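You operate a simulated robot arm through the tools that you are given. There is no shell and no other tool. Be economical: measure what you need, move in short steps, check, and stop when the job is done.

Carry out the task below with a simulated robot arm. There is one attempt and no reset: what you move stays moved.

TASK
Pull the plug, drain the basin and sponge the grime off its floor.
Fine: lift the green pot out on to the drying rack; sponge once the basin is empty; the plug ends on the drain board, the sponge where it lay. Set down upright: green pot, basin plug. What is to be rubbed or washed off counts as gone when no trace of it is left.

The check looks at the end state, three seconds after you hand in, the way a careful person would. Anything else that was tipped, shoved, dropped, spilled or broken makes it a failure.

THE ROBOT
A 6-joint arm with a two-finger parallel gripper, fixed in place. Base frame: the origin is at the foot of the arm, x ahead of it, y to its left, z up. Readings come in m, degrees, newtons and seconds.
With the tool pointing down near the work surface it reaches from about 0.46 to 0.86 m from the base axis. Its first joint turns from -115.0 to 115.0 degrees. Payload 4.2 kg.
The TCP is the grasp point between the finger pads, 0.023 m short of the fingertips. In the tool frame z runs along the fingers and y along their closing line. The gripper opens to 0.094 m. The fingers are 0.038 m wide and 0.01 m thick; the gripper's body (0.054 by 0.096 m) begins 0.039 m behind the TCP.
Orientation is that of the tool frame in the base frame, as a unit quaternion [x, y, z, w]. With the fingers straight down and closing along the base's y, the tool's x points along the base's -x, its y along +y and its z along -z.

THE INTERFACE
- The arm moves only by the tool send_rows. Its argument "moves" is a list of rows, each an object of numbers (a shift or turn left out is 0, a gripper value left out holds the last): "tx", "ty", "tz": the shift along the tool's x, y, z in m; "wx", "wy", "wz": the turn, a rotation vector about the tool's x, y, z in degrees. In form: [{"tx": .., "ty": .., "tz": .., "wx": .., "wy": .., "wz": ..}, ...]. A call has 1 to 8 rows; each row is the pose to reach, as a shift and turn from the pose commanded when the call began, along the tool's axes at that moment. "fingers" is the gripper command, from -1 (fully open) to 1 (shut), values between in proportion, set as the call begins (left out, the last holds). A row lasts 0.2 s, in which the tool goes at most 0.05 m and 8.6 degrees; a call with a longer step from one row to the next is refused whole, and so is a gripper value outside its range. A pose out of reach is approached as far as the arm can. The call stops where the force on the tool passes 40 N (or 10 N more than at its start, if that is more) or the arm is blocked; 0.2 s more then pass. Each finger travels about 0.108 m/s and halts on what it meets, pressing with about 24 N; the grip force reading is that of the motor and also rises with nothing between the fingers. The clock runs only during rows and for 0.2 s after the last one: add rows that repeat a pose to give the fingers time. It gives the time, the measured TCP pose, the force on the tool (base axes), the opening and the grip force at its end, in the units of the frame above (readings bear some noise), with the torque about the TCP (base axes, N m) and any sound that the robot's microphone picked up.
- Cameras (640 x 400 px; columns grow to the right, rows downward): "scene" is fixed at [0.2207, 0.6505, 1.3353]; the picture's right is [-0.74, -0.67, 0.00], its down [-0.41, 0.46, -0.79] and it looks along [0.52, -0.58, -0.62] (base axes); focal length 244 px, centre (320, 200). "wrist" rides on the gripper at [0.086, 0.016, -0.074] in the tool frame; the picture's right is [-0.18, 0.98, 0.00], its down [-0.58, -0.11, -0.81] and it looks along [-0.79, -0.15, 0.59] (tool axes); focal length 243 px, centre (320, 200). There is no depth. A picture from a camera that has moved, and an enlarged one, comes with that camera's place and axes in the base frame and with its lens.
- capture(camera): a new picture of that camera. The clock stands still meanwhile.
- raise_lower(by): slides the trunk up (or, below 0, down) by that many m; the arm rides with it, the base frame stays. It gives what a move gives, with no picture.
- zoom(camera, box): a new picture of the part [left, top, right, bottom] of that camera's present view, enlarged. The clock stands still meanwhile.
- finish_job(): hands the job in; it is judged then, once.

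Work in short steps. Places have to be worked out from the pictures, the camera data and where the tool is seen: move nearer, look again, correct. Check each grasp and each placing, and mend what went wrong. You have 120 turns and 68 pictures in all, those below and enlarged ones among them. Open the gripper and draw the arm clear of the work before you hand the job in, unless the task says otherwise; then end with one line.

The tools are called as a command line: name --argument value ..., lists and objects as JSON in quotes. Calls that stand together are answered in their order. send_rows: Moves the arm, as the interface text tells. Its arguments: {"type":"object","properties":{"moves":{"type":"array","items":{"type":"object","properties":{"tx":{"type":"number"},"ty":{"type":"number"},"tz":{"type":"number"},"wx":{"type":"number"},"wy":{"type":"number"},"wz":{"type":"number"}}}},"fingers":{"type":"number"}},"required":["moves"]} The other tools are called the same way: raise_lower (by) slides the trunk up or down; capture (camera) takes a picture; zoom (camera, box) takes an enlarged picture of a part of a camera's view; finish_job () hands the job in.

At the start:

```text
time_s: 0.0
tool_pos: [0.4925, 0.0957, 1.1065]
tool_rot: [0.0, 1.0, 0.001, 0.0]
contact_force: [-0.9, 0.4, -0.1]
torque: [0.0, 0.0, -0.03]
grip_width: 0.0939
grip_force: 0.1
trunk travel left (down, up): [-0.675, 0.315]
```

scene: 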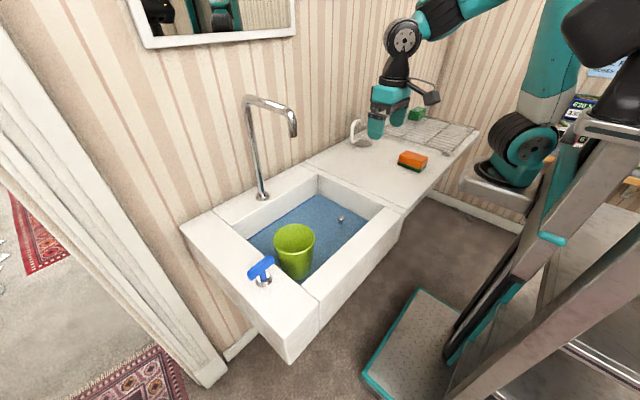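
wrist: 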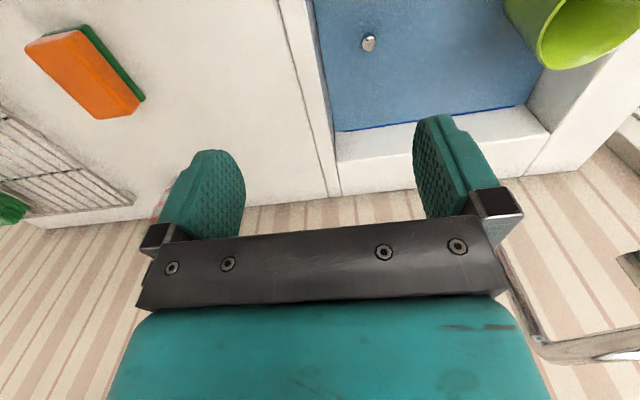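

I'll look closer at the work area before moving.

zoom --camera "scene" --box '[170, 160, 420, 370]'

zoom --camera "scene" --box '[300, 70, 500, 210]'

```text
1.90 times, centred on (295, 265) of scene
camera zoom: at [0.2207, 0.6505, 1.3353], right [-0.74, -0.67, 0.0], down [-0.41, 0.46, -0.79], along [0.52, -0.58, -0.62], focal length 465 px, centre (368, 76)
```

zoom: 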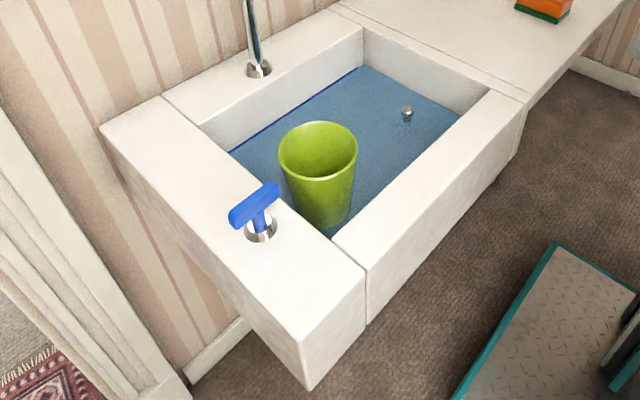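

```text
2.86 times, centred on (400, 140) of scene
camera zoom: at [0.2207, 0.6505, 1.3353], right [-0.74, -0.67, 0.0], down [-0.41, 0.46, -0.79], along [0.52, -0.58, -0.62], focal length 697 px, centre (91, 371)
```

zoom: 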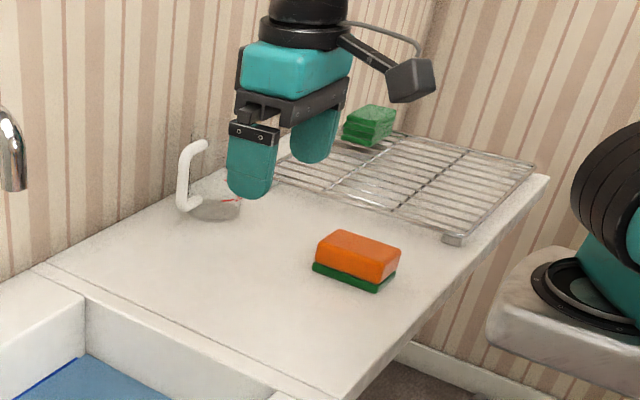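

The knob in the basin (the plug) is near (0.57, 0.15, 0.77), the pot near (0.54, 0.39), the sponge near (0.49, -0.15). I move over to the left, high up, to look at the pot with the wrist camera.

send_rows --moves '[{"ty": 0.05}, {"ty": 0.1}, {"ty": 0.15}, {"ty": 0.2}, {"ty": 0.25}, {"ty": 0.28}]' --fingers -1

capture --camera "wrist"

capture --camera "scene"

```text
time_s: 1.4
tool_pos: [0.4966, 0.3738, 1.105]
tool_rot: [-0.001, 1.0, 0.0, 0.0]
contact_force: [0.8, -0.4, 0.6]
torque: [0.02, 0.01, 0.02]
grip_width: 0.0938
grip_force: 0.1
trunk travel left (down, up): [-0.675, 0.315]
```

```text
63 pictures are left
camera wrist: at [0.4095, 0.391, 1.1798], right [0.18, 0.98, 0.0], down [0.58, -0.11, 0.81], along [0.79, -0.15, -0.59], focal length 243 px, centre (320, 200)
```

wrist: 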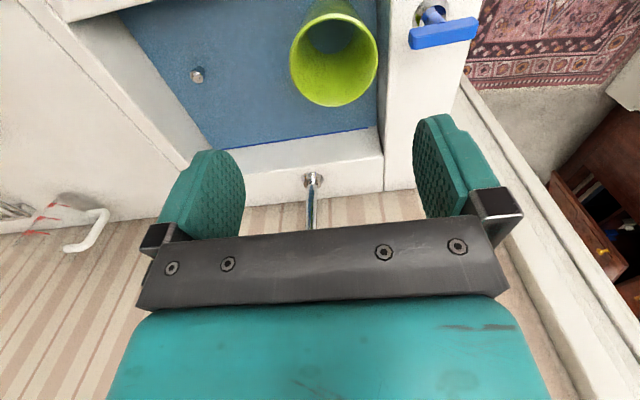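

```text
62 pictures are left
```

scene: 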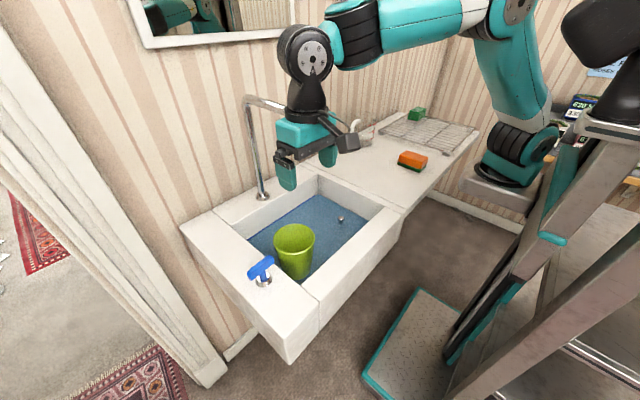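

Triangulation gives knob ≈ (0.570, 0.155, 0.777) and pot rim centre ≈ (0.546, 0.383, 0.876), diameter about 0.10. I move near the plug for a closer look.

send_rows --moves '[{"ty": -0.05}, {"ty": -0.1}, {"ty": -0.15, "tz": 0.03}, {"ty": -0.2, "tz": 0.06, "tx": 0.02}, {"ty": -0.218, "tz": 0.1, "tx": 0.03}, {"ty": -0.218, "tz": 0.125, "tx": 0.03}]'

capture --camera "wrist"

```text
refused: row 3 steps farther than a row can; nothing moved
```

```text
61 pictures are left
camera wrist: at [0.4095, 0.391, 1.1798], right [0.18, 0.98, 0.0], down [0.58, -0.11, 0.81], along [0.79, -0.15, -0.59], focal length 243 px, centre (320, 200)
```

wrist: 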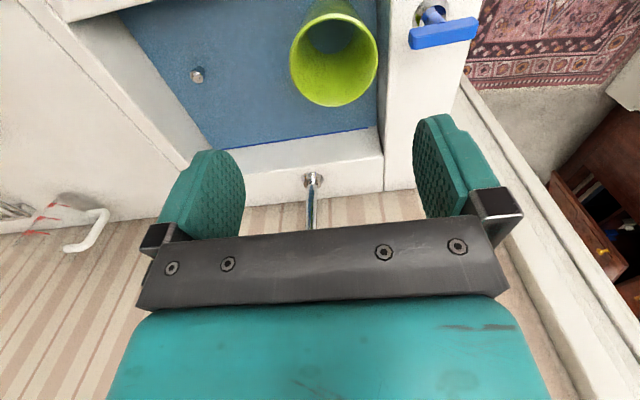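

One step was too long; I resend with shorter steps.

send_rows --moves '[{"ty": -0.045}, {"ty": -0.09}, {"ty": -0.13, "tz": 0.025}, {"ty": -0.165, "tz": 0.055, "tx": 0.01}, {"ty": -0.195, "tz": 0.09, "tx": 0.02}, {"ty": -0.218, "tz": 0.125, "tx": 0.03}]'

capture --camera "wrist"

```text
time_s: 2.8
tool_pos: [0.4654, 0.1569, 0.9807]
tool_rot: [-0.001, 1.0, 0.0, -0.001]
contact_force: [-0.1, 0.4, -0.2]
torque: [0.01, -0.01, -0.01]
grip_width: 0.094
grip_force: 0.1
trunk travel left (down, up): [-0.675, 0.315]
```

```text
60 pictures are left
camera wrist: at [0.3791, 0.1741, 1.056], right [0.18, 0.98, 0.0], down [0.58, -0.11, 0.81], along [0.79, -0.15, -0.59], focal length 243 px, centre (320, 200)
```

wrist: 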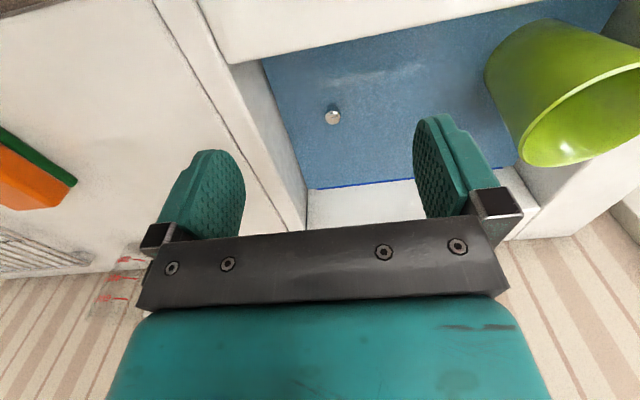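

The knob reads again as (0.570, 0.155, 0.78), and the right wall is near y=0.087. I enlarge the knob to see its shape.

zoom --camera "wrist" --box '[280, 80, 390, 150]'

zoom --camera "scene" --box '[310, 195, 374, 235]'

```text
5.71 times, centred on (335, 115) of wrist
camera zoom: at [0.3791, 0.1741, 1.056], right [0.18, 0.98, 0.0], down [0.58, -0.11, 0.81], along [0.79, -0.15, -0.59], focal length 1386 px, centre (234, 686)
```

zoom: 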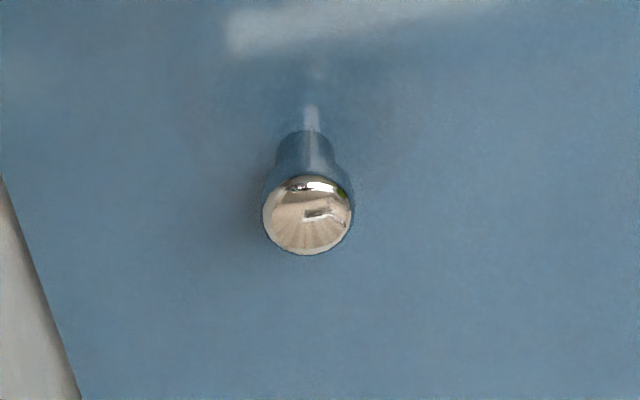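

```text
10.00 times, centred on (342, 215) of scene
camera zoom: at [0.2207, 0.6505, 1.3353], right [-0.74, -0.67, 0.0], down [-0.41, 0.46, -0.79], along [0.52, -0.58, -0.62], focal length 2440 px, centre (100, 50)
```

zoom: 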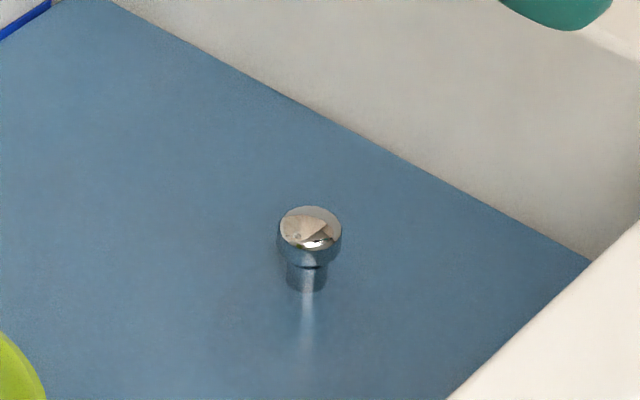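

The plug has a 0.02 m cap on a stem standing out of the water. I turn the tool 90° about vertical so the camera faces into the basin, moving over the knob meanwhile.

send_rows --moves '[{"tx": -0.013, "wz": 8.5}, {"tx": -0.026, "wz": 17}, {"tx": -0.039, "wz": 25.5}, {"tx": -0.052, "wz": 34}, {"tx": -0.065, "wz": 42.5}, {"tx": -0.078, "wz": 51}, {"tx": -0.091, "wz": 59.5}, {"tx": -0.104, "wz": 68}]' --fingers 0

send_rows --moves '[{"wz": 7.3}, {"wz": 14.6}, {"wz": 22}, {"wz": 22}]'

capture --camera "wrist"

capture --camera "scene"

```text
time_s: 4.6
tool_pos: [0.5679, 0.1575, 0.983]
tool_rot: [0.56, 0.828, 0.0, 0.0]
contact_force: [0.2, -0.6, 0.6]
torque: [0.0, 0.0, 0.0]
grip_width: 0.047
grip_force: 0.1
trunk travel left (down, up): [-0.675, 0.315]
```

```text
time_s: 5.6
tool_pos: [0.5673, 0.1578, 0.9816]
tool_rot: [0.707, 0.707, 0.0, 0.0]
contact_force: [-0.3, -1.3, -0.1]
torque: [0.03, -0.02, 0.01]
grip_width: 0.0469
grip_force: 0.1
trunk travel left (down, up): [-0.675, 0.315]
```

```text
57 pictures are left
camera wrist: at [0.5841, 0.245, 1.0565], right [0.98, -0.18, 0.0], down [-0.11, -0.58, 0.81], along [-0.15, -0.79, -0.59], focal length 243 px, centre (320, 200)
```

wrist: 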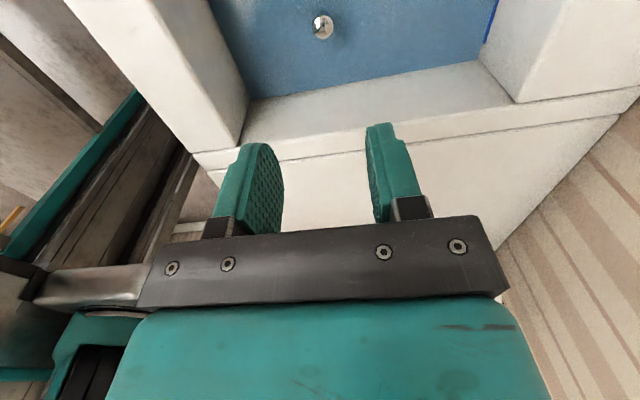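

```text
56 pictures are left
```

scene: 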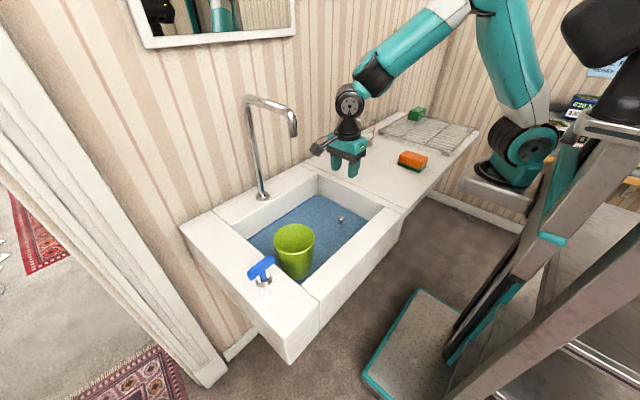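

The knob sits at (0.570, 0.155), 3 mm from under the TCP. I descend to just above the cap, open about 0.047.

send_rows --moves '[{"tz": 0.045, "ty": 0.0025, "tx": -0.0025}, {"tz": 0.09, "ty": 0.0025, "tx": -0.0025}, {"tz": 0.135, "ty": 0.0025, "tx": -0.0025}, {"tz": 0.17, "ty": 0.0025, "tx": -0.0025}, {"tz": 0.19, "ty": 0.0025, "tx": -0.0025}, {"tz": 0.206, "ty": 0.0025, "tx": -0.0025}, {"tz": 0.206, "ty": 0.0025, "tx": -0.0025}]'

capture --camera "wrist"

zoom --camera "scene" --box '[290, 150, 400, 250]'

```text
time_s: 7.2
tool_pos: [0.571, 0.1543, 0.7748]
tool_rot: [0.707, 0.708, 0.0, 0.0]
contact_force: [-0.3, 0.4, 1.3]
torque: [0.0, 0.02, 0.01]
grip_width: 0.047
grip_force: 0.1
trunk travel left (down, up): [-0.675, 0.315]
```

```text
55 pictures are left
camera wrist: at [0.5875, 0.242, 0.8495], right [0.98, -0.18, 0.0], down [-0.11, -0.58, 0.81], along [-0.15, -0.79, -0.59], focal length 243 px, centre (320, 200)
```

wrist: 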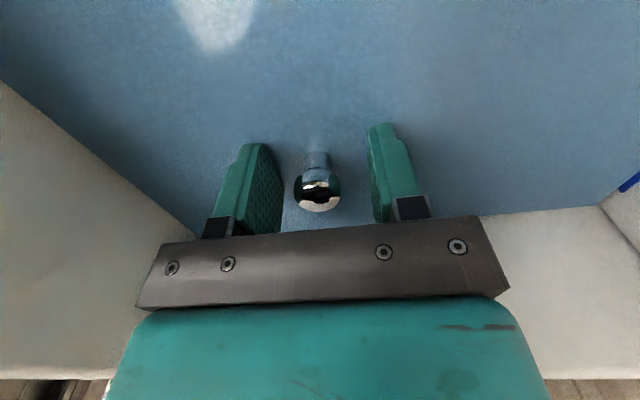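

```text
4.00 times, centred on (345, 200) of scene
camera zoom: at [0.2207, 0.6505, 1.3353], right [-0.74, -0.67, 0.0], down [-0.41, 0.46, -0.79], along [0.52, -0.58, -0.62], focal length 976 px, centre (220, 200)
```

zoom: 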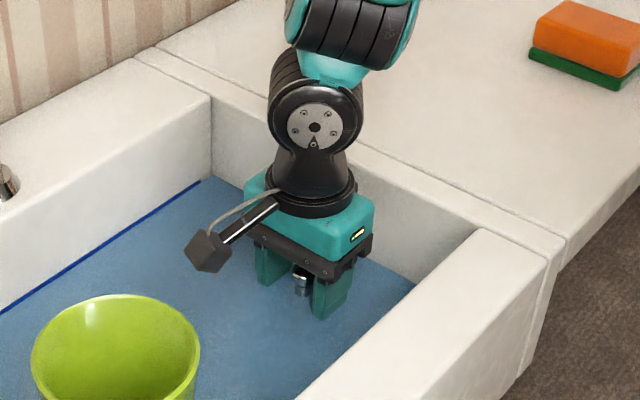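

The cap sits right between the pads at grasp height. I close the fingers.

send_rows --moves '[{}, {}, {}]' --fingers 1

```text
time_s: 8.0
tool_pos: [0.571, 0.1538, 0.7752]
tool_rot: [0.706, 0.708, 0.0, -0.001]
contact_force: [-7.7, 0.3, -0.2]
torque: [0.01, 0.05, 0.01]
grip_width: 0.0202
grip_force: 23.9
trunk travel left (down, up): [-0.675, 0.315]
```

Gripped at 0.0202 m as expected. I pull straight up slowly.

send_rows --moves '[{"tz": -0.01}, {"tz": -0.02}, {"tz": -0.04}, {"tz": -0.06}, {"tz": -0.09}, {"tz": -0.13}, {"tz": -0.16}]'

capture --camera "wrist"

capture --camera "scene"

```text
time_s: 9.6
tool_pos: [0.5708, 0.1567, 0.9357]
tool_rot: [0.707, 0.707, 0.0, 0.001]
contact_force: [0.5, 0.1, -1.0]
torque: [0.02, 0.01, -0.04]
grip_width: 0.0204
grip_force: 23.3
trunk travel left (down, up): [-0.675, 0.315]
```

```text
53 pictures are left
camera wrist: at [0.5874, 0.2436, 1.0099], right [0.98, -0.18, 0.0], down [-0.11, -0.58, 0.81], along [-0.15, -0.79, -0.59], focal length 243 px, centre (320, 200)
```

wrist: 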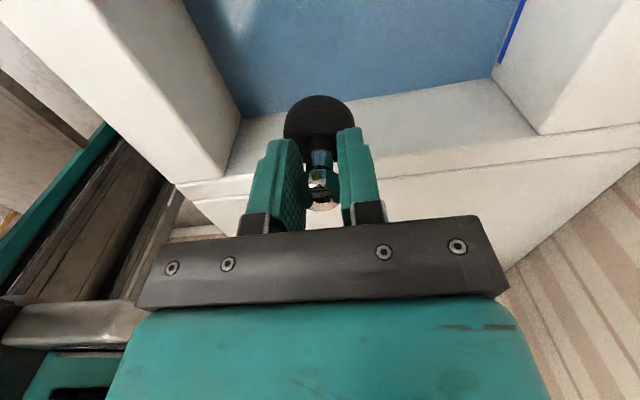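

```text
52 pictures are left
```

scene: 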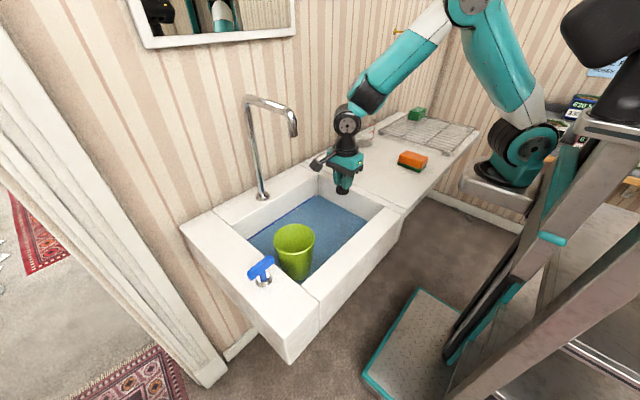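

The plug is out; its base hangs about 0.055 m below the TCP. I carry it over to the drain board around (0.60, -0.03).

send_rows --moves '[{"tz": -0.03}, {"tz": -0.04, "tx": -0.04, "ty": 0.01}, {"tz": -0.04, "tx": -0.085, "ty": 0.02}, {"tz": -0.04, "tx": -0.13, "ty": 0.03}, {"tz": -0.04, "tx": -0.165, "ty": 0.03}, {"tz": -0.04, "tx": -0.187, "ty": 0.03}, {"tz": -0.01, "tx": -0.187, "ty": 0.03}, {"tz": 0.01, "tx": -0.187, "ty": 0.03}]'

capture --camera "wrist"

zoom --camera "scene" --box '[290, 90, 450, 230]'

```text
time_s: 11.4
tool_pos: [0.5994, -0.0307, 0.9253]
tool_rot: [0.706, 0.708, 0.0, 0.0]
contact_force: [0.4, -0.7, -1.3]
torque: [-0.02, 0.02, 0.02]
grip_width: 0.0203
grip_force: 23.4
trunk travel left (down, up): [-0.675, 0.315]
```

```text
51 pictures are left
camera wrist: at [0.6157, 0.056, 1.0008], right [0.98, -0.18, 0.0], down [-0.11, -0.58, 0.81], along [-0.15, -0.79, -0.59], focal length 243 px, centre (320, 200)
```

wrist: 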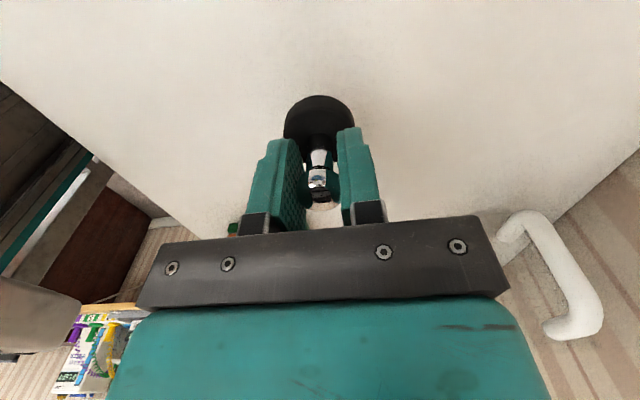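

```text
2.86 times, centred on (370, 160) of scene
camera zoom: at [0.2207, 0.6505, 1.3353], right [-0.74, -0.67, 0.0], down [-0.41, 0.46, -0.79], along [0.52, -0.58, -0.62], focal length 697 px, centre (177, 314)
```

zoom: 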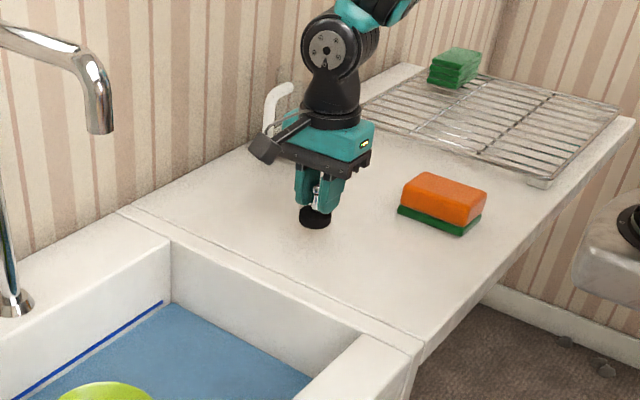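

The area below is clear board. I lower in small steps, watching the force.

send_rows --moves '[{"tz": 0.005}, {"tz": 0.01}, {"tz": 0.013}, {"tz": 0.016}, {"tz": 0.016}]'

```text
time_s: 12.6
tool_pos: [0.5989, -0.0313, 0.9096]
tool_rot: [0.707, 0.707, 0.0, 0.0]
contact_force: [0.4, 1.4, 0.5]
torque: [0.0, 0.0, 0.01]
grip_width: 0.0204
grip_force: 24.2
trunk travel left (down, up): [-0.675, 0.315]
```

No contact yet; I continue down in 2 mm steps.

send_rows --moves '[{"tz": 0.002}, {"tz": 0.004}, {"tz": 0.005}, {"tz": 0.006}, {"tz": 0.006}]'

zoom --camera "scene" --box '[345, 135, 395, 170]'

```text
time_s: 13.8
tool_pos: [0.6002, -0.03, 0.9045]
tool_rot: [0.707, 0.707, 0.0, 0.0]
contact_force: [-0.6, 0.0, 0.5]
torque: [0.0, 0.02, -0.01]
grip_width: 0.0202
grip_force: 23.8
trunk travel left (down, up): [-0.675, 0.315]
```

```text
11.43 times, centred on (370, 152) of scene
camera zoom: at [0.2207, 0.6505, 1.3353], right [-0.74, -0.67, 0.0], down [-0.41, 0.46, -0.79], along [0.52, -0.58, -0.62], focal length 2789 px, centre (-251, 743)
```

zoom: 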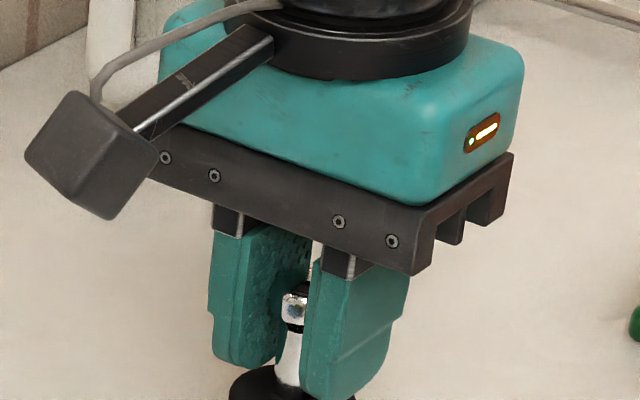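

Still free; I lower further by up to 1 cm in small steps.

send_rows --moves '[{"tz": 0.002}, {"tz": 0.004}, {"tz": 0.006}, {"tz": 0.006}]'

```text
time_s: 14.8
tool_pos: [0.5998, -0.0311, 0.8974]
tool_rot: [0.707, 0.707, 0.0, 0.0]
contact_force: [0.3, -0.9, -0.5]
torque: [0.0, 0.01, 0.02]
grip_width: 0.0201
grip_force: 24.3
trunk travel left (down, up): [-0.675, 0.315]
```

send_rows --moves '[{"tz": 0.0015}, {"tz": 0.003}, {"tz": 0.0045}, {"tz": 0.006}, {"tz": 0.006}]'

capture --camera "wrist"

zoom --camera "scene" --box '[340, 140, 400, 180]'

```text
time_s: 16.0
tool_pos: [0.6014, -0.0317, 0.8939]
tool_rot: [0.707, 0.708, 0.002, 0.002]
contact_force: [1.0, 1.1, 36.8]
torque: [0.02, -0.03, -0.01]
grip_width: 0.0203
grip_force: 23.8
trunk travel left (down, up): [-0.675, 0.315]
```

```text
48 pictures are left
camera wrist: at [0.6166, 0.0556, 0.9682], right [0.98, -0.18, 0.0], down [-0.11, -0.58, 0.81], along [-0.14, -0.79, -0.59], focal length 243 px, centre (320, 200)
```

wrist: 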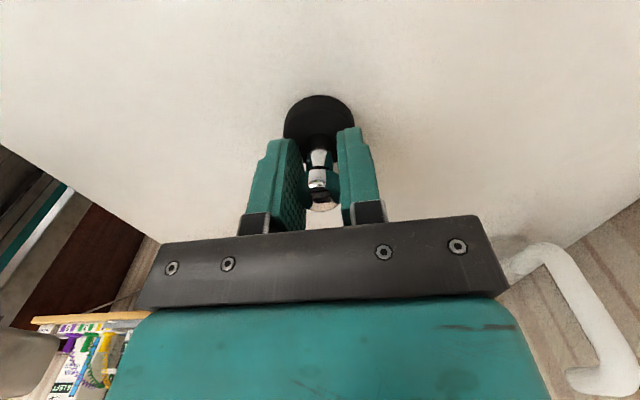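

```text
10.00 times, centred on (370, 160) of scene
camera zoom: at [0.2207, 0.6505, 1.3353], right [-0.74, -0.67, 0.0], down [-0.41, 0.46, -0.79], along [0.52, -0.58, -0.62], focal length 2440 px, centre (-180, 600)
```

zoom: 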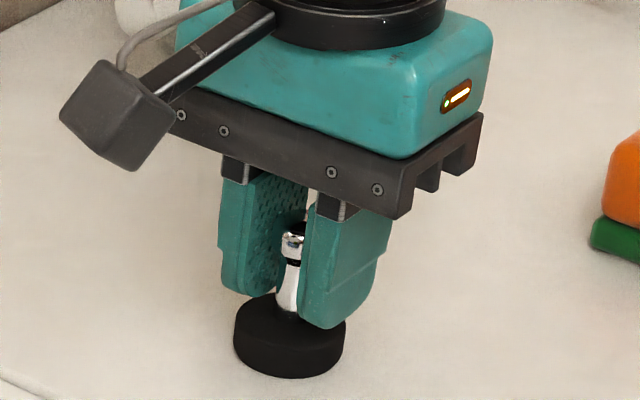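

Contact: the plug stands on the board at TCP 0.894. I ease up 2 mm, open the fingers, then rise.

send_rows --moves '[{"tz": -0.002}, {"tz": -0.002}]'

send_rows --moves '[{}, {}, {"tz": -0.02}, {"tz": -0.06}, {"tz": -0.1}, {"tz": -0.14}]' --fingers 0

capture --camera "wrist"

capture --camera "scene"

```text
time_s: 16.6
tool_pos: [0.6006, -0.0308, 0.8939]
tool_rot: [0.707, 0.707, 0.0, 0.0]
contact_force: [5.7, 0.6, 17.1]
torque: [0.04, -0.11, -0.02]
grip_width: 0.02
grip_force: 24.0
trunk travel left (down, up): [-0.675, 0.315]
```

```text
time_s: 18.0
tool_pos: [0.6015, -0.0315, 1.0332]
tool_rot: [0.706, 0.708, 0.0, 0.0]
contact_force: [0.2, -1.2, 0.1]
torque: [0.04, 0.04, -0.03]
grip_width: 0.047
grip_force: 0.0
trunk travel left (down, up): [-0.675, 0.315]
```

```text
46 pictures are left
camera wrist: at [0.6182, 0.0555, 1.1083], right [0.98, -0.18, 0.0], down [-0.11, -0.58, 0.81], along [-0.15, -0.79, -0.59], focal length 243 px, centre (320, 200)
```

wrist: 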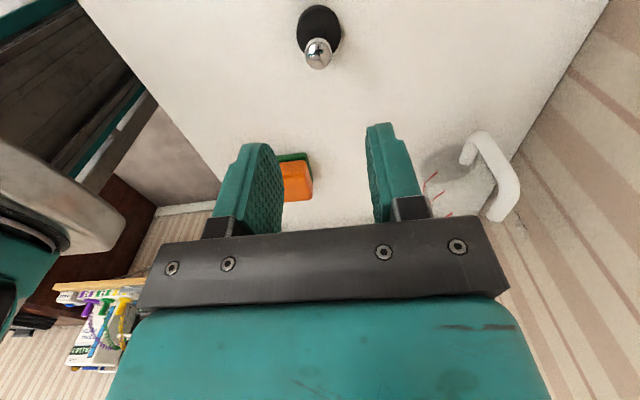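

```text
45 pictures are left
```

scene: 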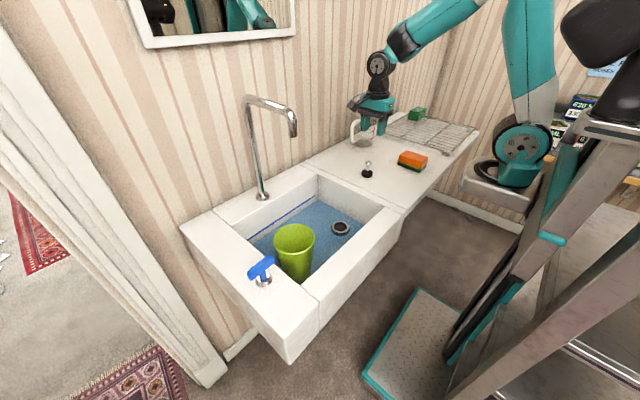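

The plug stands upright and the basin is draining. I swing toward the pot, keeping clear of the faucet spout (tip roughly (0.61–0.67, 0.28, 1.1)), turning the tool to grip the pot's near-right rim diagonally.

send_rows --moves '[{"tx": 0.045, "ty": -0.015, "wz": -5.6}, {"tx": 0.09, "ty": -0.03, "wz": -11.2}, {"tx": 0.135, "ty": -0.045, "wz": -16.9}, {"tx": 0.18, "ty": -0.06, "wz": -22.5}, {"tx": 0.225, "ty": -0.075, "wz": -28.1}, {"tx": 0.27, "ty": -0.09, "wz": -33.7}, {"tx": 0.315, "ty": -0.105, "wz": -39.4}, {"tx": 0.36, "ty": -0.115, "wz": -45}]'

capture --camera "wrist"

capture --camera "scene"

```text
time_s: 19.8
tool_pos: [0.4856, 0.3282, 1.0344]
tool_rot: [0.382, 0.924, 0.0, 0.0]
contact_force: [-0.1, -1.5, 0.8]
torque: [0.04, 0.02, 0.02]
grip_width: 0.0469
grip_force: 0.1
trunk travel left (down, up): [-0.675, 0.315]
```

```text
44 pictures are left
camera wrist: at [0.4368, 0.4013, 1.1084], right [0.82, 0.57, 0.0], down [0.34, -0.49, 0.81], along [0.46, -0.66, -0.59], focal length 243 px, centre (320, 200)
```

wrist: 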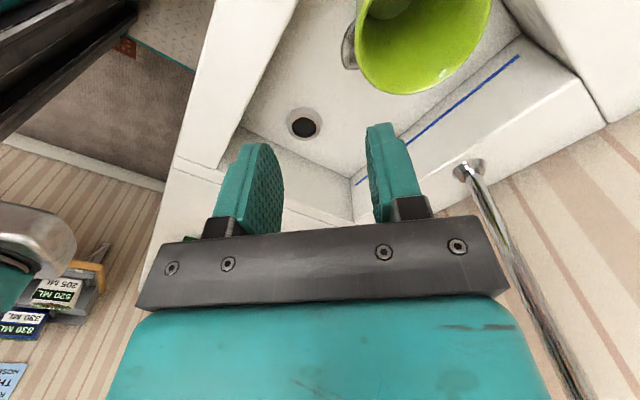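

```text
43 pictures are left
```

scene: 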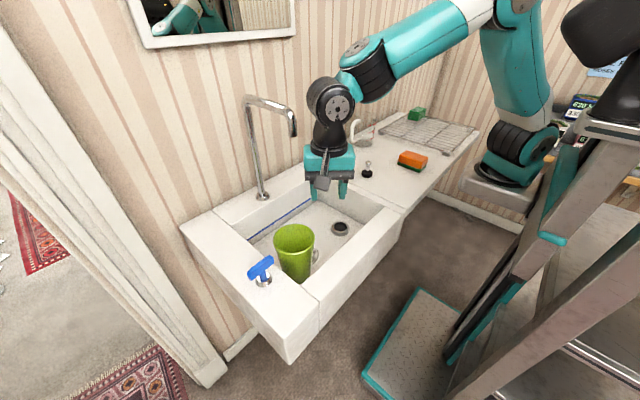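

The basin is drained. I enlarge the floor to find the grime.

zoom --camera "scene" --box '[240, 190, 400, 290]'

zoom --camera "wrist" --box '[240, 0, 540, 190]'

```text
4.00 times, centred on (320, 240) of scene
camera zoom: at [0.2207, 0.6505, 1.3353], right [-0.74, -0.67, 0.0], down [-0.41, 0.46, -0.79], along [0.52, -0.58, -0.62], focal length 976 px, centre (320, 40)
```

zoom: 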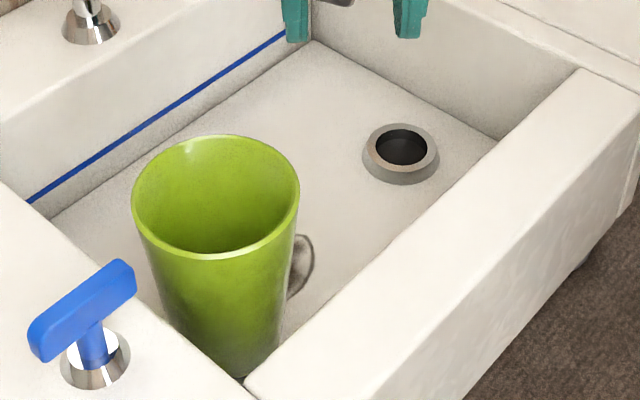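

```text
2.11 times, centred on (390, 95) of wrist
camera zoom: at [0.4368, 0.4013, 1.1084], right [0.82, 0.57, 0.0], down [0.34, -0.49, 0.81], along [0.46, -0.66, -0.59], focal length 511 px, centre (173, 421)
```

zoom: 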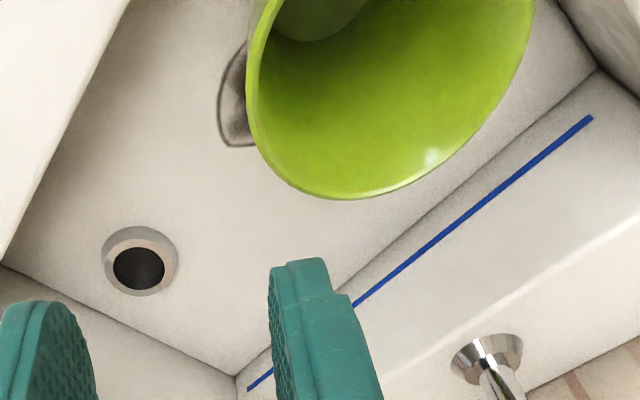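

Grime ring lies on the floor beside/under the pot. Pot rim refined: centre (0.550, 0.382, 0.876), radius 0.052. I move above the rim wall, tilting 5° to match its taper.

send_rows --moves '[{"tx": -0.0075, "ty": 0.034, "wx": -2.5}, {"tx": -0.0075, "ty": 0.034, "tz": 0.04, "wx": -5}, {"tx": -0.0075, "ty": 0.034, "tz": 0.08, "wx": -5}, {"tx": -0.0075, "ty": 0.034, "tz": 0.115, "wx": -5}, {"tx": -0.0075, "ty": 0.034, "tz": 0.115, "wx": -5}]'

capture --camera "wrist"

zoom --camera "scene" --box '[240, 150, 400, 290]'

```text
time_s: 21.0
tool_pos: [0.515, 0.3488, 0.9194]
tool_rot: [0.382, 0.923, 0.04, 0.016]
contact_force: [0.2, -0.2, -0.2]
torque: [-0.01, -0.01, 0.02]
grip_width: 0.0472
grip_force: 0.0
trunk travel left (down, up): [-0.675, 0.315]
```

```text
40 pictures are left
camera wrist: at [0.4606, 0.417, 0.9948], right [0.82, 0.56, 0.09], down [0.29, -0.54, 0.79], along [0.49, -0.63, -0.6], focal length 243 px, centre (320, 200)
```

wrist: 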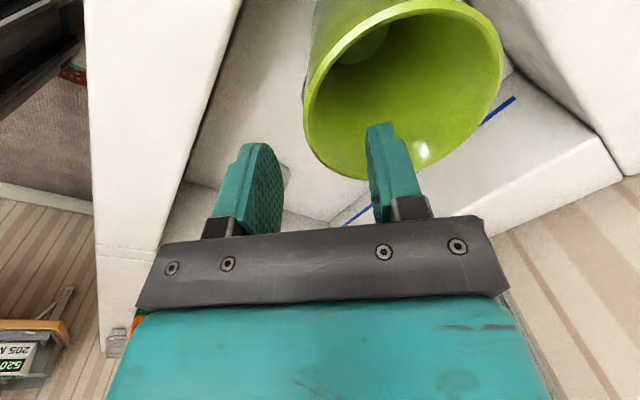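

```text
2.86 times, centred on (320, 220) of scene
camera zoom: at [0.2207, 0.6505, 1.3353], right [-0.74, -0.67, 0.0], down [-0.41, 0.46, -0.79], along [0.52, -0.58, -0.62], focal length 697 px, centre (320, 143)
```

zoom: 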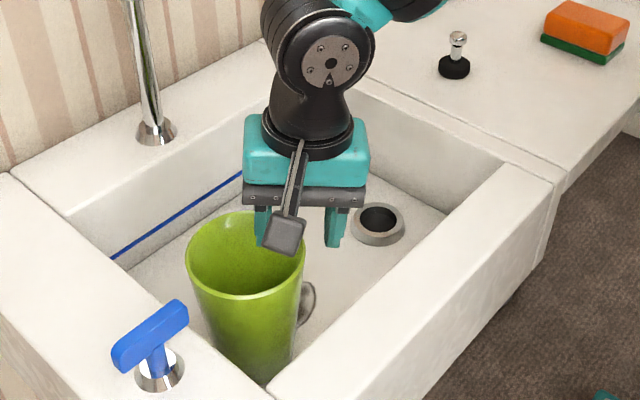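

Rim wall lies between the open fingers as planned. I lower straight down to TCP z≈0.856.

send_rows --moves '[{"tz": 0.02, "ty": -0.002}, {"tz": 0.04, "ty": -0.004}, {"tz": 0.055, "ty": -0.005}, {"tz": 0.063, "ty": -0.006}, {"tz": 0.063, "ty": -0.006}]'

capture --camera "wrist"

```text
time_s: 22.2
tool_pos: [0.5143, 0.3463, 0.8552]
tool_rot: [0.382, 0.923, 0.04, 0.017]
contact_force: [0.4, -0.4, -0.2]
torque: [0.0, 0.02, -0.01]
grip_width: 0.0468
grip_force: 0.0
trunk travel left (down, up): [-0.675, 0.315]
```

```text
38 pictures are left
camera wrist: at [0.4598, 0.4158, 0.9309], right [0.82, 0.56, 0.09], down [0.29, -0.54, 0.79], along [0.49, -0.63, -0.6], focal length 243 px, centre (320, 200)
```

wrist: 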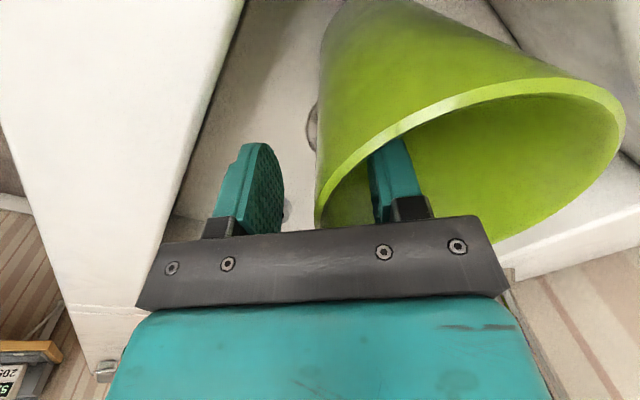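

One finger is inside, one outside, with no contact. I close.

send_rows --moves '[{}, {}, {}]' --fingers 1

capture --camera "wrist"

```text
time_s: 23.0
tool_pos: [0.5143, 0.3479, 0.8563]
tool_rot: [0.382, 0.923, 0.042, 0.017]
contact_force: [4.3, 1.1, 6.1]
torque: [0.82, -0.6, -0.17]
grip_width: 0.0102
grip_force: 24.3
trunk travel left (down, up): [-0.675, 0.315]
```

```text
37 pictures are left
camera wrist: at [0.4603, 0.4161, 0.9318], right [0.82, 0.56, 0.09], down [0.28, -0.54, 0.79], along [0.49, -0.63, -0.6], focal length 243 px, centre (320, 200)
```

wrist: 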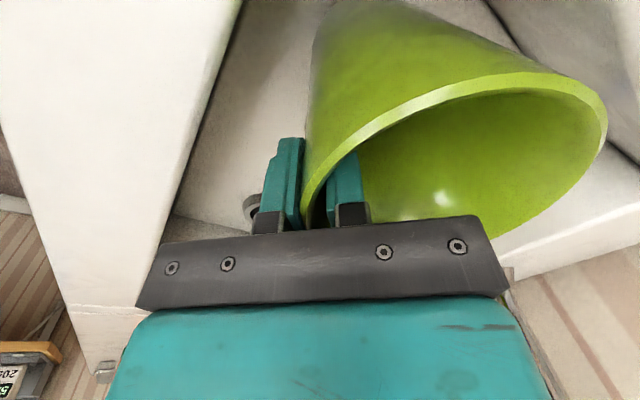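

Gripped on a 1 cm rim wall. I lift straight up 0.17 m slowly.

send_rows --moves '[{"tz": -0.01, "ty": 0.001}, {"tz": -0.03, "ty": 0.0026}, {"tz": -0.055, "ty": 0.0048}, {"tz": -0.085, "ty": 0.0074}, {"tz": -0.115, "ty": 0.01}, {"tz": -0.145, "ty": 0.0126}, {"tz": -0.17, "ty": 0.0148}]'

capture --camera "scene"

capture --camera "wrist"

```text
time_s: 24.6
tool_pos: [0.5121, 0.347, 1.0244]
tool_rot: [0.381, 0.923, 0.039, 0.016]
contact_force: [0.9, -0.6, -5.7]
torque: [-0.17, 0.16, 0.02]
grip_width: 0.0097
grip_force: 23.9
trunk travel left (down, up): [-0.675, 0.315]
```

```text
36 pictures are left
```

scene: 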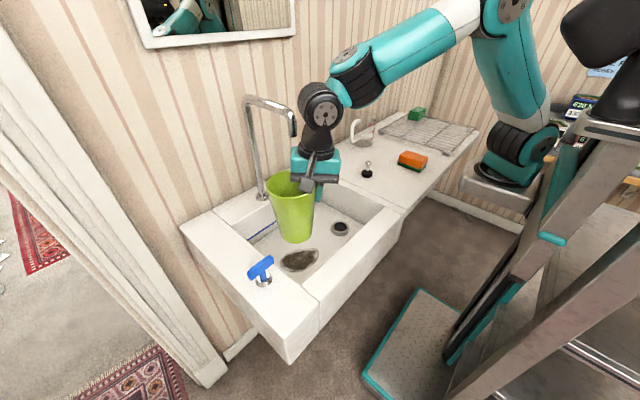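

```text
35 pictures are left
camera wrist: at [0.4589, 0.4152, 1.1006], right [0.82, 0.56, 0.08], down [0.29, -0.54, 0.79], along [0.49, -0.63, -0.6], focal length 243 px, centre (320, 200)
```

wrist: 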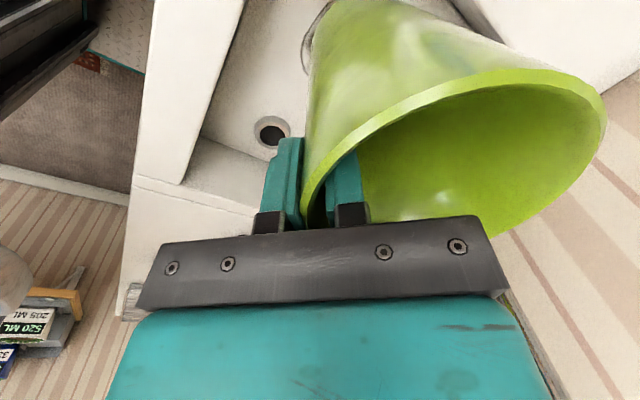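

Pot lifted level (about 0.55 kg). I pull it back from the faucet and carry it right, rising once past the spout.

send_rows --moves '[{"tx": 0.0283, "ty": -0.0282, "tz": -0.0024}, {"tx": -0.0035, "ty": -0.0598, "tz": -0.0051}, {"tx": -0.0354, "ty": -0.0915, "tz": -0.0078}, {"tx": -0.0672, "ty": -0.1232, "tz": -0.0105}, {"tx": -0.0954, "ty": -0.1496, "tz": -0.0328}, {"tx": -0.1202, "ty": -0.1717, "tz": -0.0648}, {"tx": -0.1485, "ty": -0.1976, "tz": -0.0921}, {"tx": -0.1803, "ty": -0.228, "tz": -0.1097}]'

```text
time_s: 26.4
tool_pos: [0.4764, 0.0518, 1.1158]
tool_rot: [0.382, 0.923, 0.041, 0.017]
contact_force: [0.2, 0.6, -4.8]
torque: [-0.14, 0.18, 0.03]
grip_width: 0.0096
grip_force: 23.7
trunk travel left (down, up): [-0.675, 0.315]
```

Now continue rightward above the board at height 1.116.

send_rows --moves '[{"tx": -0.0339, "ty": -0.0296, "tz": -0.0025}, {"tx": -0.0678, "ty": -0.0592, "tz": -0.005}, {"tx": -0.1017, "ty": -0.0888, "tz": -0.0075}, {"tx": -0.1356, "ty": -0.1184, "tz": -0.01}, {"tx": -0.1695, "ty": -0.148, "tz": -0.0125}, {"tx": -0.2034, "ty": -0.1776, "tz": -0.015}, {"tx": -0.2373, "ty": -0.2072, "tz": -0.0175}, {"tx": -0.2712, "ty": -0.2368, "tz": -0.02}]'

send_rows --moves '[{"tx": -0.0318, "ty": -0.0317, "tz": -0.0027}, {"tx": -0.0636, "ty": -0.0634, "tz": -0.0054}, {"tx": -0.099, "ty": -0.0985, "tz": -0.0084}, {"tx": -0.099, "ty": -0.0985, "tz": -0.0084}]'

capture --camera "scene"

capture --camera "wrist"

```text
time_s: 28.2
tool_pos: [0.4984, -0.3077, 1.1134]
tool_rot: [0.381, 0.923, 0.041, 0.017]
contact_force: [-0.2, 0.1, -4.2]
torque: [-0.15, 0.14, -0.02]
grip_width: 0.0089
grip_force: 24.5
trunk travel left (down, up): [-0.675, 0.315]
```

```text
time_s: 29.2
tool_pos: [0.4965, -0.4479, 1.1142]
tool_rot: [0.381, 0.924, 0.04, 0.017]
contact_force: [-0.4, -0.2, -5.0]
torque: [-0.14, 0.16, 0.01]
grip_width: 0.0088
grip_force: 23.5
trunk travel left (down, up): [-0.675, 0.315]
```

```text
34 pictures are left
```

scene: 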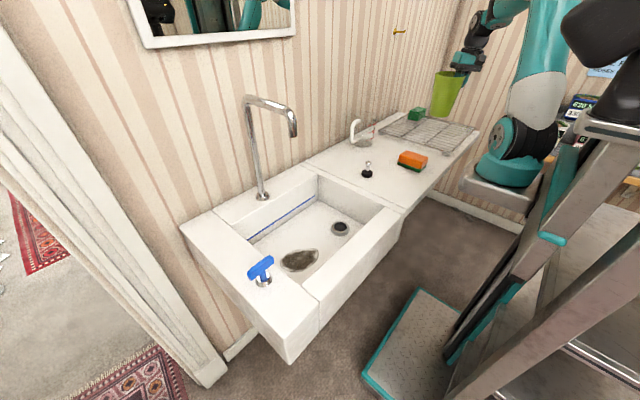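

```text
33 pictures are left
camera wrist: at [0.4425, -0.3799, 1.191], right [0.82, 0.56, 0.09], down [0.29, -0.54, 0.79], along [0.49, -0.63, -0.6], focal length 243 px, centre (320, 200)
```

wrist: 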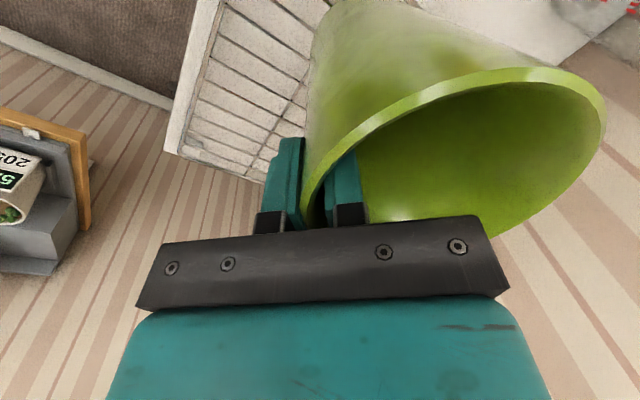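

Rack spans about x 0.43–0.70, y -0.35 to -0.70 at z≈0.87. I bring the pot to centre about (0.543, -0.50) and begin lowering.

send_rows --moves '[{"tx": -0.035, "ty": -0.0264, "tz": -0.0022}, {"tx": -0.07, "ty": -0.0528, "tz": -0.0045}, {"tx": -0.07, "ty": -0.0554, "tz": 0.0254}, {"tx": -0.07, "ty": -0.058, "tz": 0.0553}, {"tx": -0.07, "ty": -0.0594, "tz": 0.0702}, {"tx": -0.07, "ty": -0.0594, "tz": 0.0702}]'

zoom --camera "scene" --box '[370, 60, 510, 170]'

```text
time_s: 30.6
tool_pos: [0.5107, -0.5333, 1.041]
tool_rot: [0.382, 0.923, 0.04, 0.016]
contact_force: [-0.2, -0.4, -5.0]
torque: [-0.15, 0.17, 0.02]
grip_width: 0.0089
grip_force: 23.8
trunk travel left (down, up): [-0.675, 0.315]
```

```text
3.64 times, centred on (440, 115) of scene
camera zoom: at [0.2207, 0.6505, 1.3353], right [-0.74, -0.67, 0.0], down [-0.41, 0.46, -0.79], along [0.52, -0.58, -0.62], focal length 887 px, centre (-116, 509)
```

zoom: 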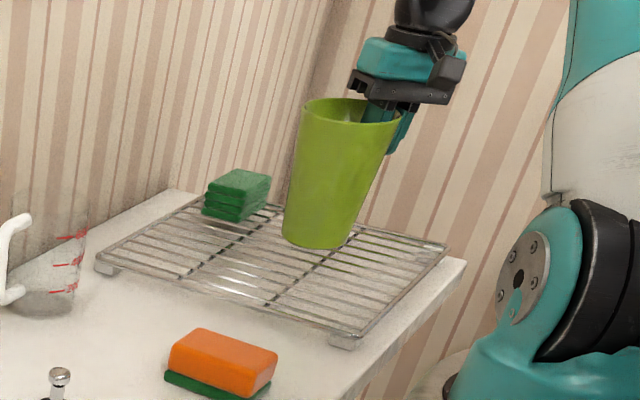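

The pot hangs over the rack, clear of the green pads. I lower with small steps.

send_rows --moves '[{"tz": 0.008, "ty": -0.0007}, {"tz": 0.016, "ty": -0.0014}, {"tz": 0.02, "ty": -0.0017}, {"tz": 0.024, "ty": -0.0021}, {"tz": 0.028, "ty": -0.0024}, {"tz": 0.028, "ty": -0.0024}]'

```text
time_s: 32.0
tool_pos: [0.51, -0.535, 1.0106]
tool_rot: [0.382, 0.923, 0.04, 0.017]
contact_force: [0.2, -0.4, -5.9]
torque: [-0.16, 0.12, 0.02]
grip_width: 0.0087
grip_force: 24.0
trunk travel left (down, up): [-0.675, 0.315]
```

Still hanging free; continuing in 2 mm steps.

send_rows --moves '[{"tz": 0.002, "ty": -0.0002}, {"tz": 0.004, "ty": -0.0004}, {"tz": 0.006, "ty": -0.0005}, {"tz": 0.008, "ty": -0.0007}, {"tz": 0.01, "ty": -0.0009}, {"tz": 0.012, "ty": -0.001}, {"tz": 0.012, "ty": -0.001}]'

zoom --camera "scene" --box '[370, 60, 510, 170]'

```text
time_s: 33.6
tool_pos: [0.5108, -0.5357, 0.9994]
tool_rot: [0.381, 0.923, 0.04, 0.016]
contact_force: [0.4, 0.0, -4.3]
torque: [-0.1, 0.18, 0.02]
grip_width: 0.0086
grip_force: 24.0
trunk travel left (down, up): [-0.675, 0.315]
```

```text
3.64 times, centred on (440, 115) of scene
camera zoom: at [0.2207, 0.6505, 1.3353], right [-0.74, -0.67, 0.0], down [-0.41, 0.46, -0.79], along [0.52, -0.58, -0.62], focal length 887 px, centre (-116, 509)
```

zoom: 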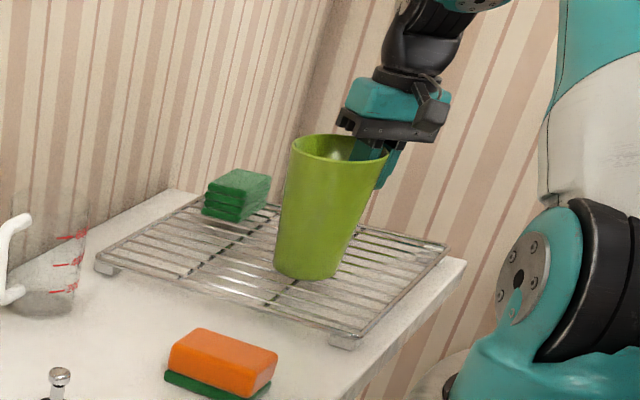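

send_rows --moves '[{"tz": 0.002, "ty": -0.0002}, {"tz": 0.004, "ty": -0.0004}, {"tz": 0.006, "ty": -0.0005}, {"tz": 0.008, "ty": -0.0007}, {"tz": 0.01, "ty": -0.0009}, {"tz": 0.01, "ty": -0.0009}]'

```text
time_s: 35.0
tool_pos: [0.5113, -0.5339, 0.99]
tool_rot: [0.381, 0.924, 0.039, 0.018]
contact_force: [7.1, 0.9, 27.1]
torque: [0.8, -0.97, -0.16]
grip_width: 0.0052
grip_force: 24.1
trunk travel left (down, up): [-0.675, 0.315]
```

Contact with the rack (27 N). I ease up 2 mm, then open halfway.

send_rows --moves '[{"tz": -0.002}, {"tz": -0.002}]'

send_rows --moves '[{}, {}, {}]' --fingers 0

capture --camera "wrist"

zoom --camera "scene" --box '[370, 60, 510, 170]'

```text
time_s: 35.6
tool_pos: [0.5096, -0.5345, 0.9893]
tool_rot: [0.382, 0.923, 0.042, 0.015]
contact_force: [4.6, 0.9, 7.5]
torque: [0.25, -1.03, -0.08]
grip_width: 0.005
grip_force: 24.6
trunk travel left (down, up): [-0.675, 0.315]
```

```text
time_s: 36.4
tool_pos: [0.5098, -0.5349, 0.9902]
tool_rot: [0.383, 0.923, 0.041, 0.016]
contact_force: [-0.2, -0.4, 0.0]
torque: [0.0, -0.01, 0.0]
grip_width: 0.0469
grip_force: 0.0
trunk travel left (down, up): [-0.675, 0.315]
```

```text
30 pictures are left
camera wrist: at [0.4556, -0.467, 1.0661], right [0.82, 0.56, 0.09], down [0.29, -0.54, 0.79], along [0.49, -0.63, -0.6], focal length 243 px, centre (320, 200)
```

wrist: 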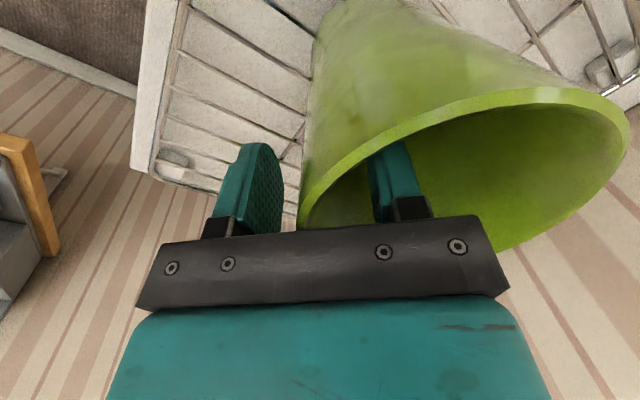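

```text
3.64 times, centred on (440, 115) of scene
camera zoom: at [0.2207, 0.6505, 1.3353], right [-0.74, -0.67, 0.0], down [-0.41, 0.46, -0.79], along [0.52, -0.58, -0.62], focal length 887 px, centre (-116, 509)
```

zoom: 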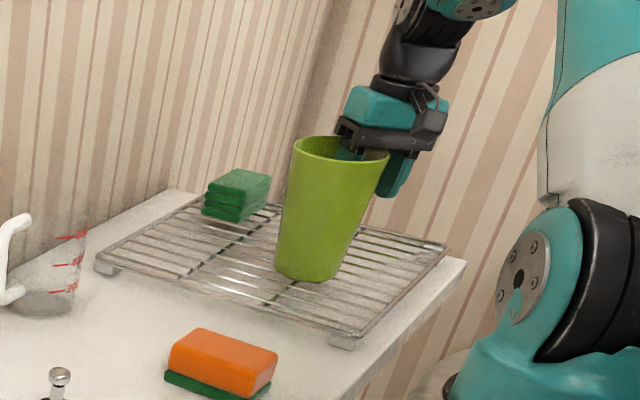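

The pot stands upright on the rack, released. I raise straight up, removing the tilt.

send_rows --moves '[{"tz": -0.03, "ty": 0.0026}, {"tz": -0.07, "ty": 0.0061}, {"tz": -0.11, "ty": 0.0096}, {"tz": -0.14, "ty": 0.0122, "wx": 5}, {"tz": -0.14, "ty": 0.0122, "wx": 5}]'

```text
time_s: 37.6
tool_pos: [0.5118, -0.5346, 1.1312]
tool_rot: [0.383, 0.924, 0.0, 0.0]
contact_force: [0.2, 0.2, 0.3]
torque: [0.05, -0.04, 0.0]
grip_width: 0.047
grip_force: 0.2
trunk travel left (down, up): [-0.675, 0.315]
```

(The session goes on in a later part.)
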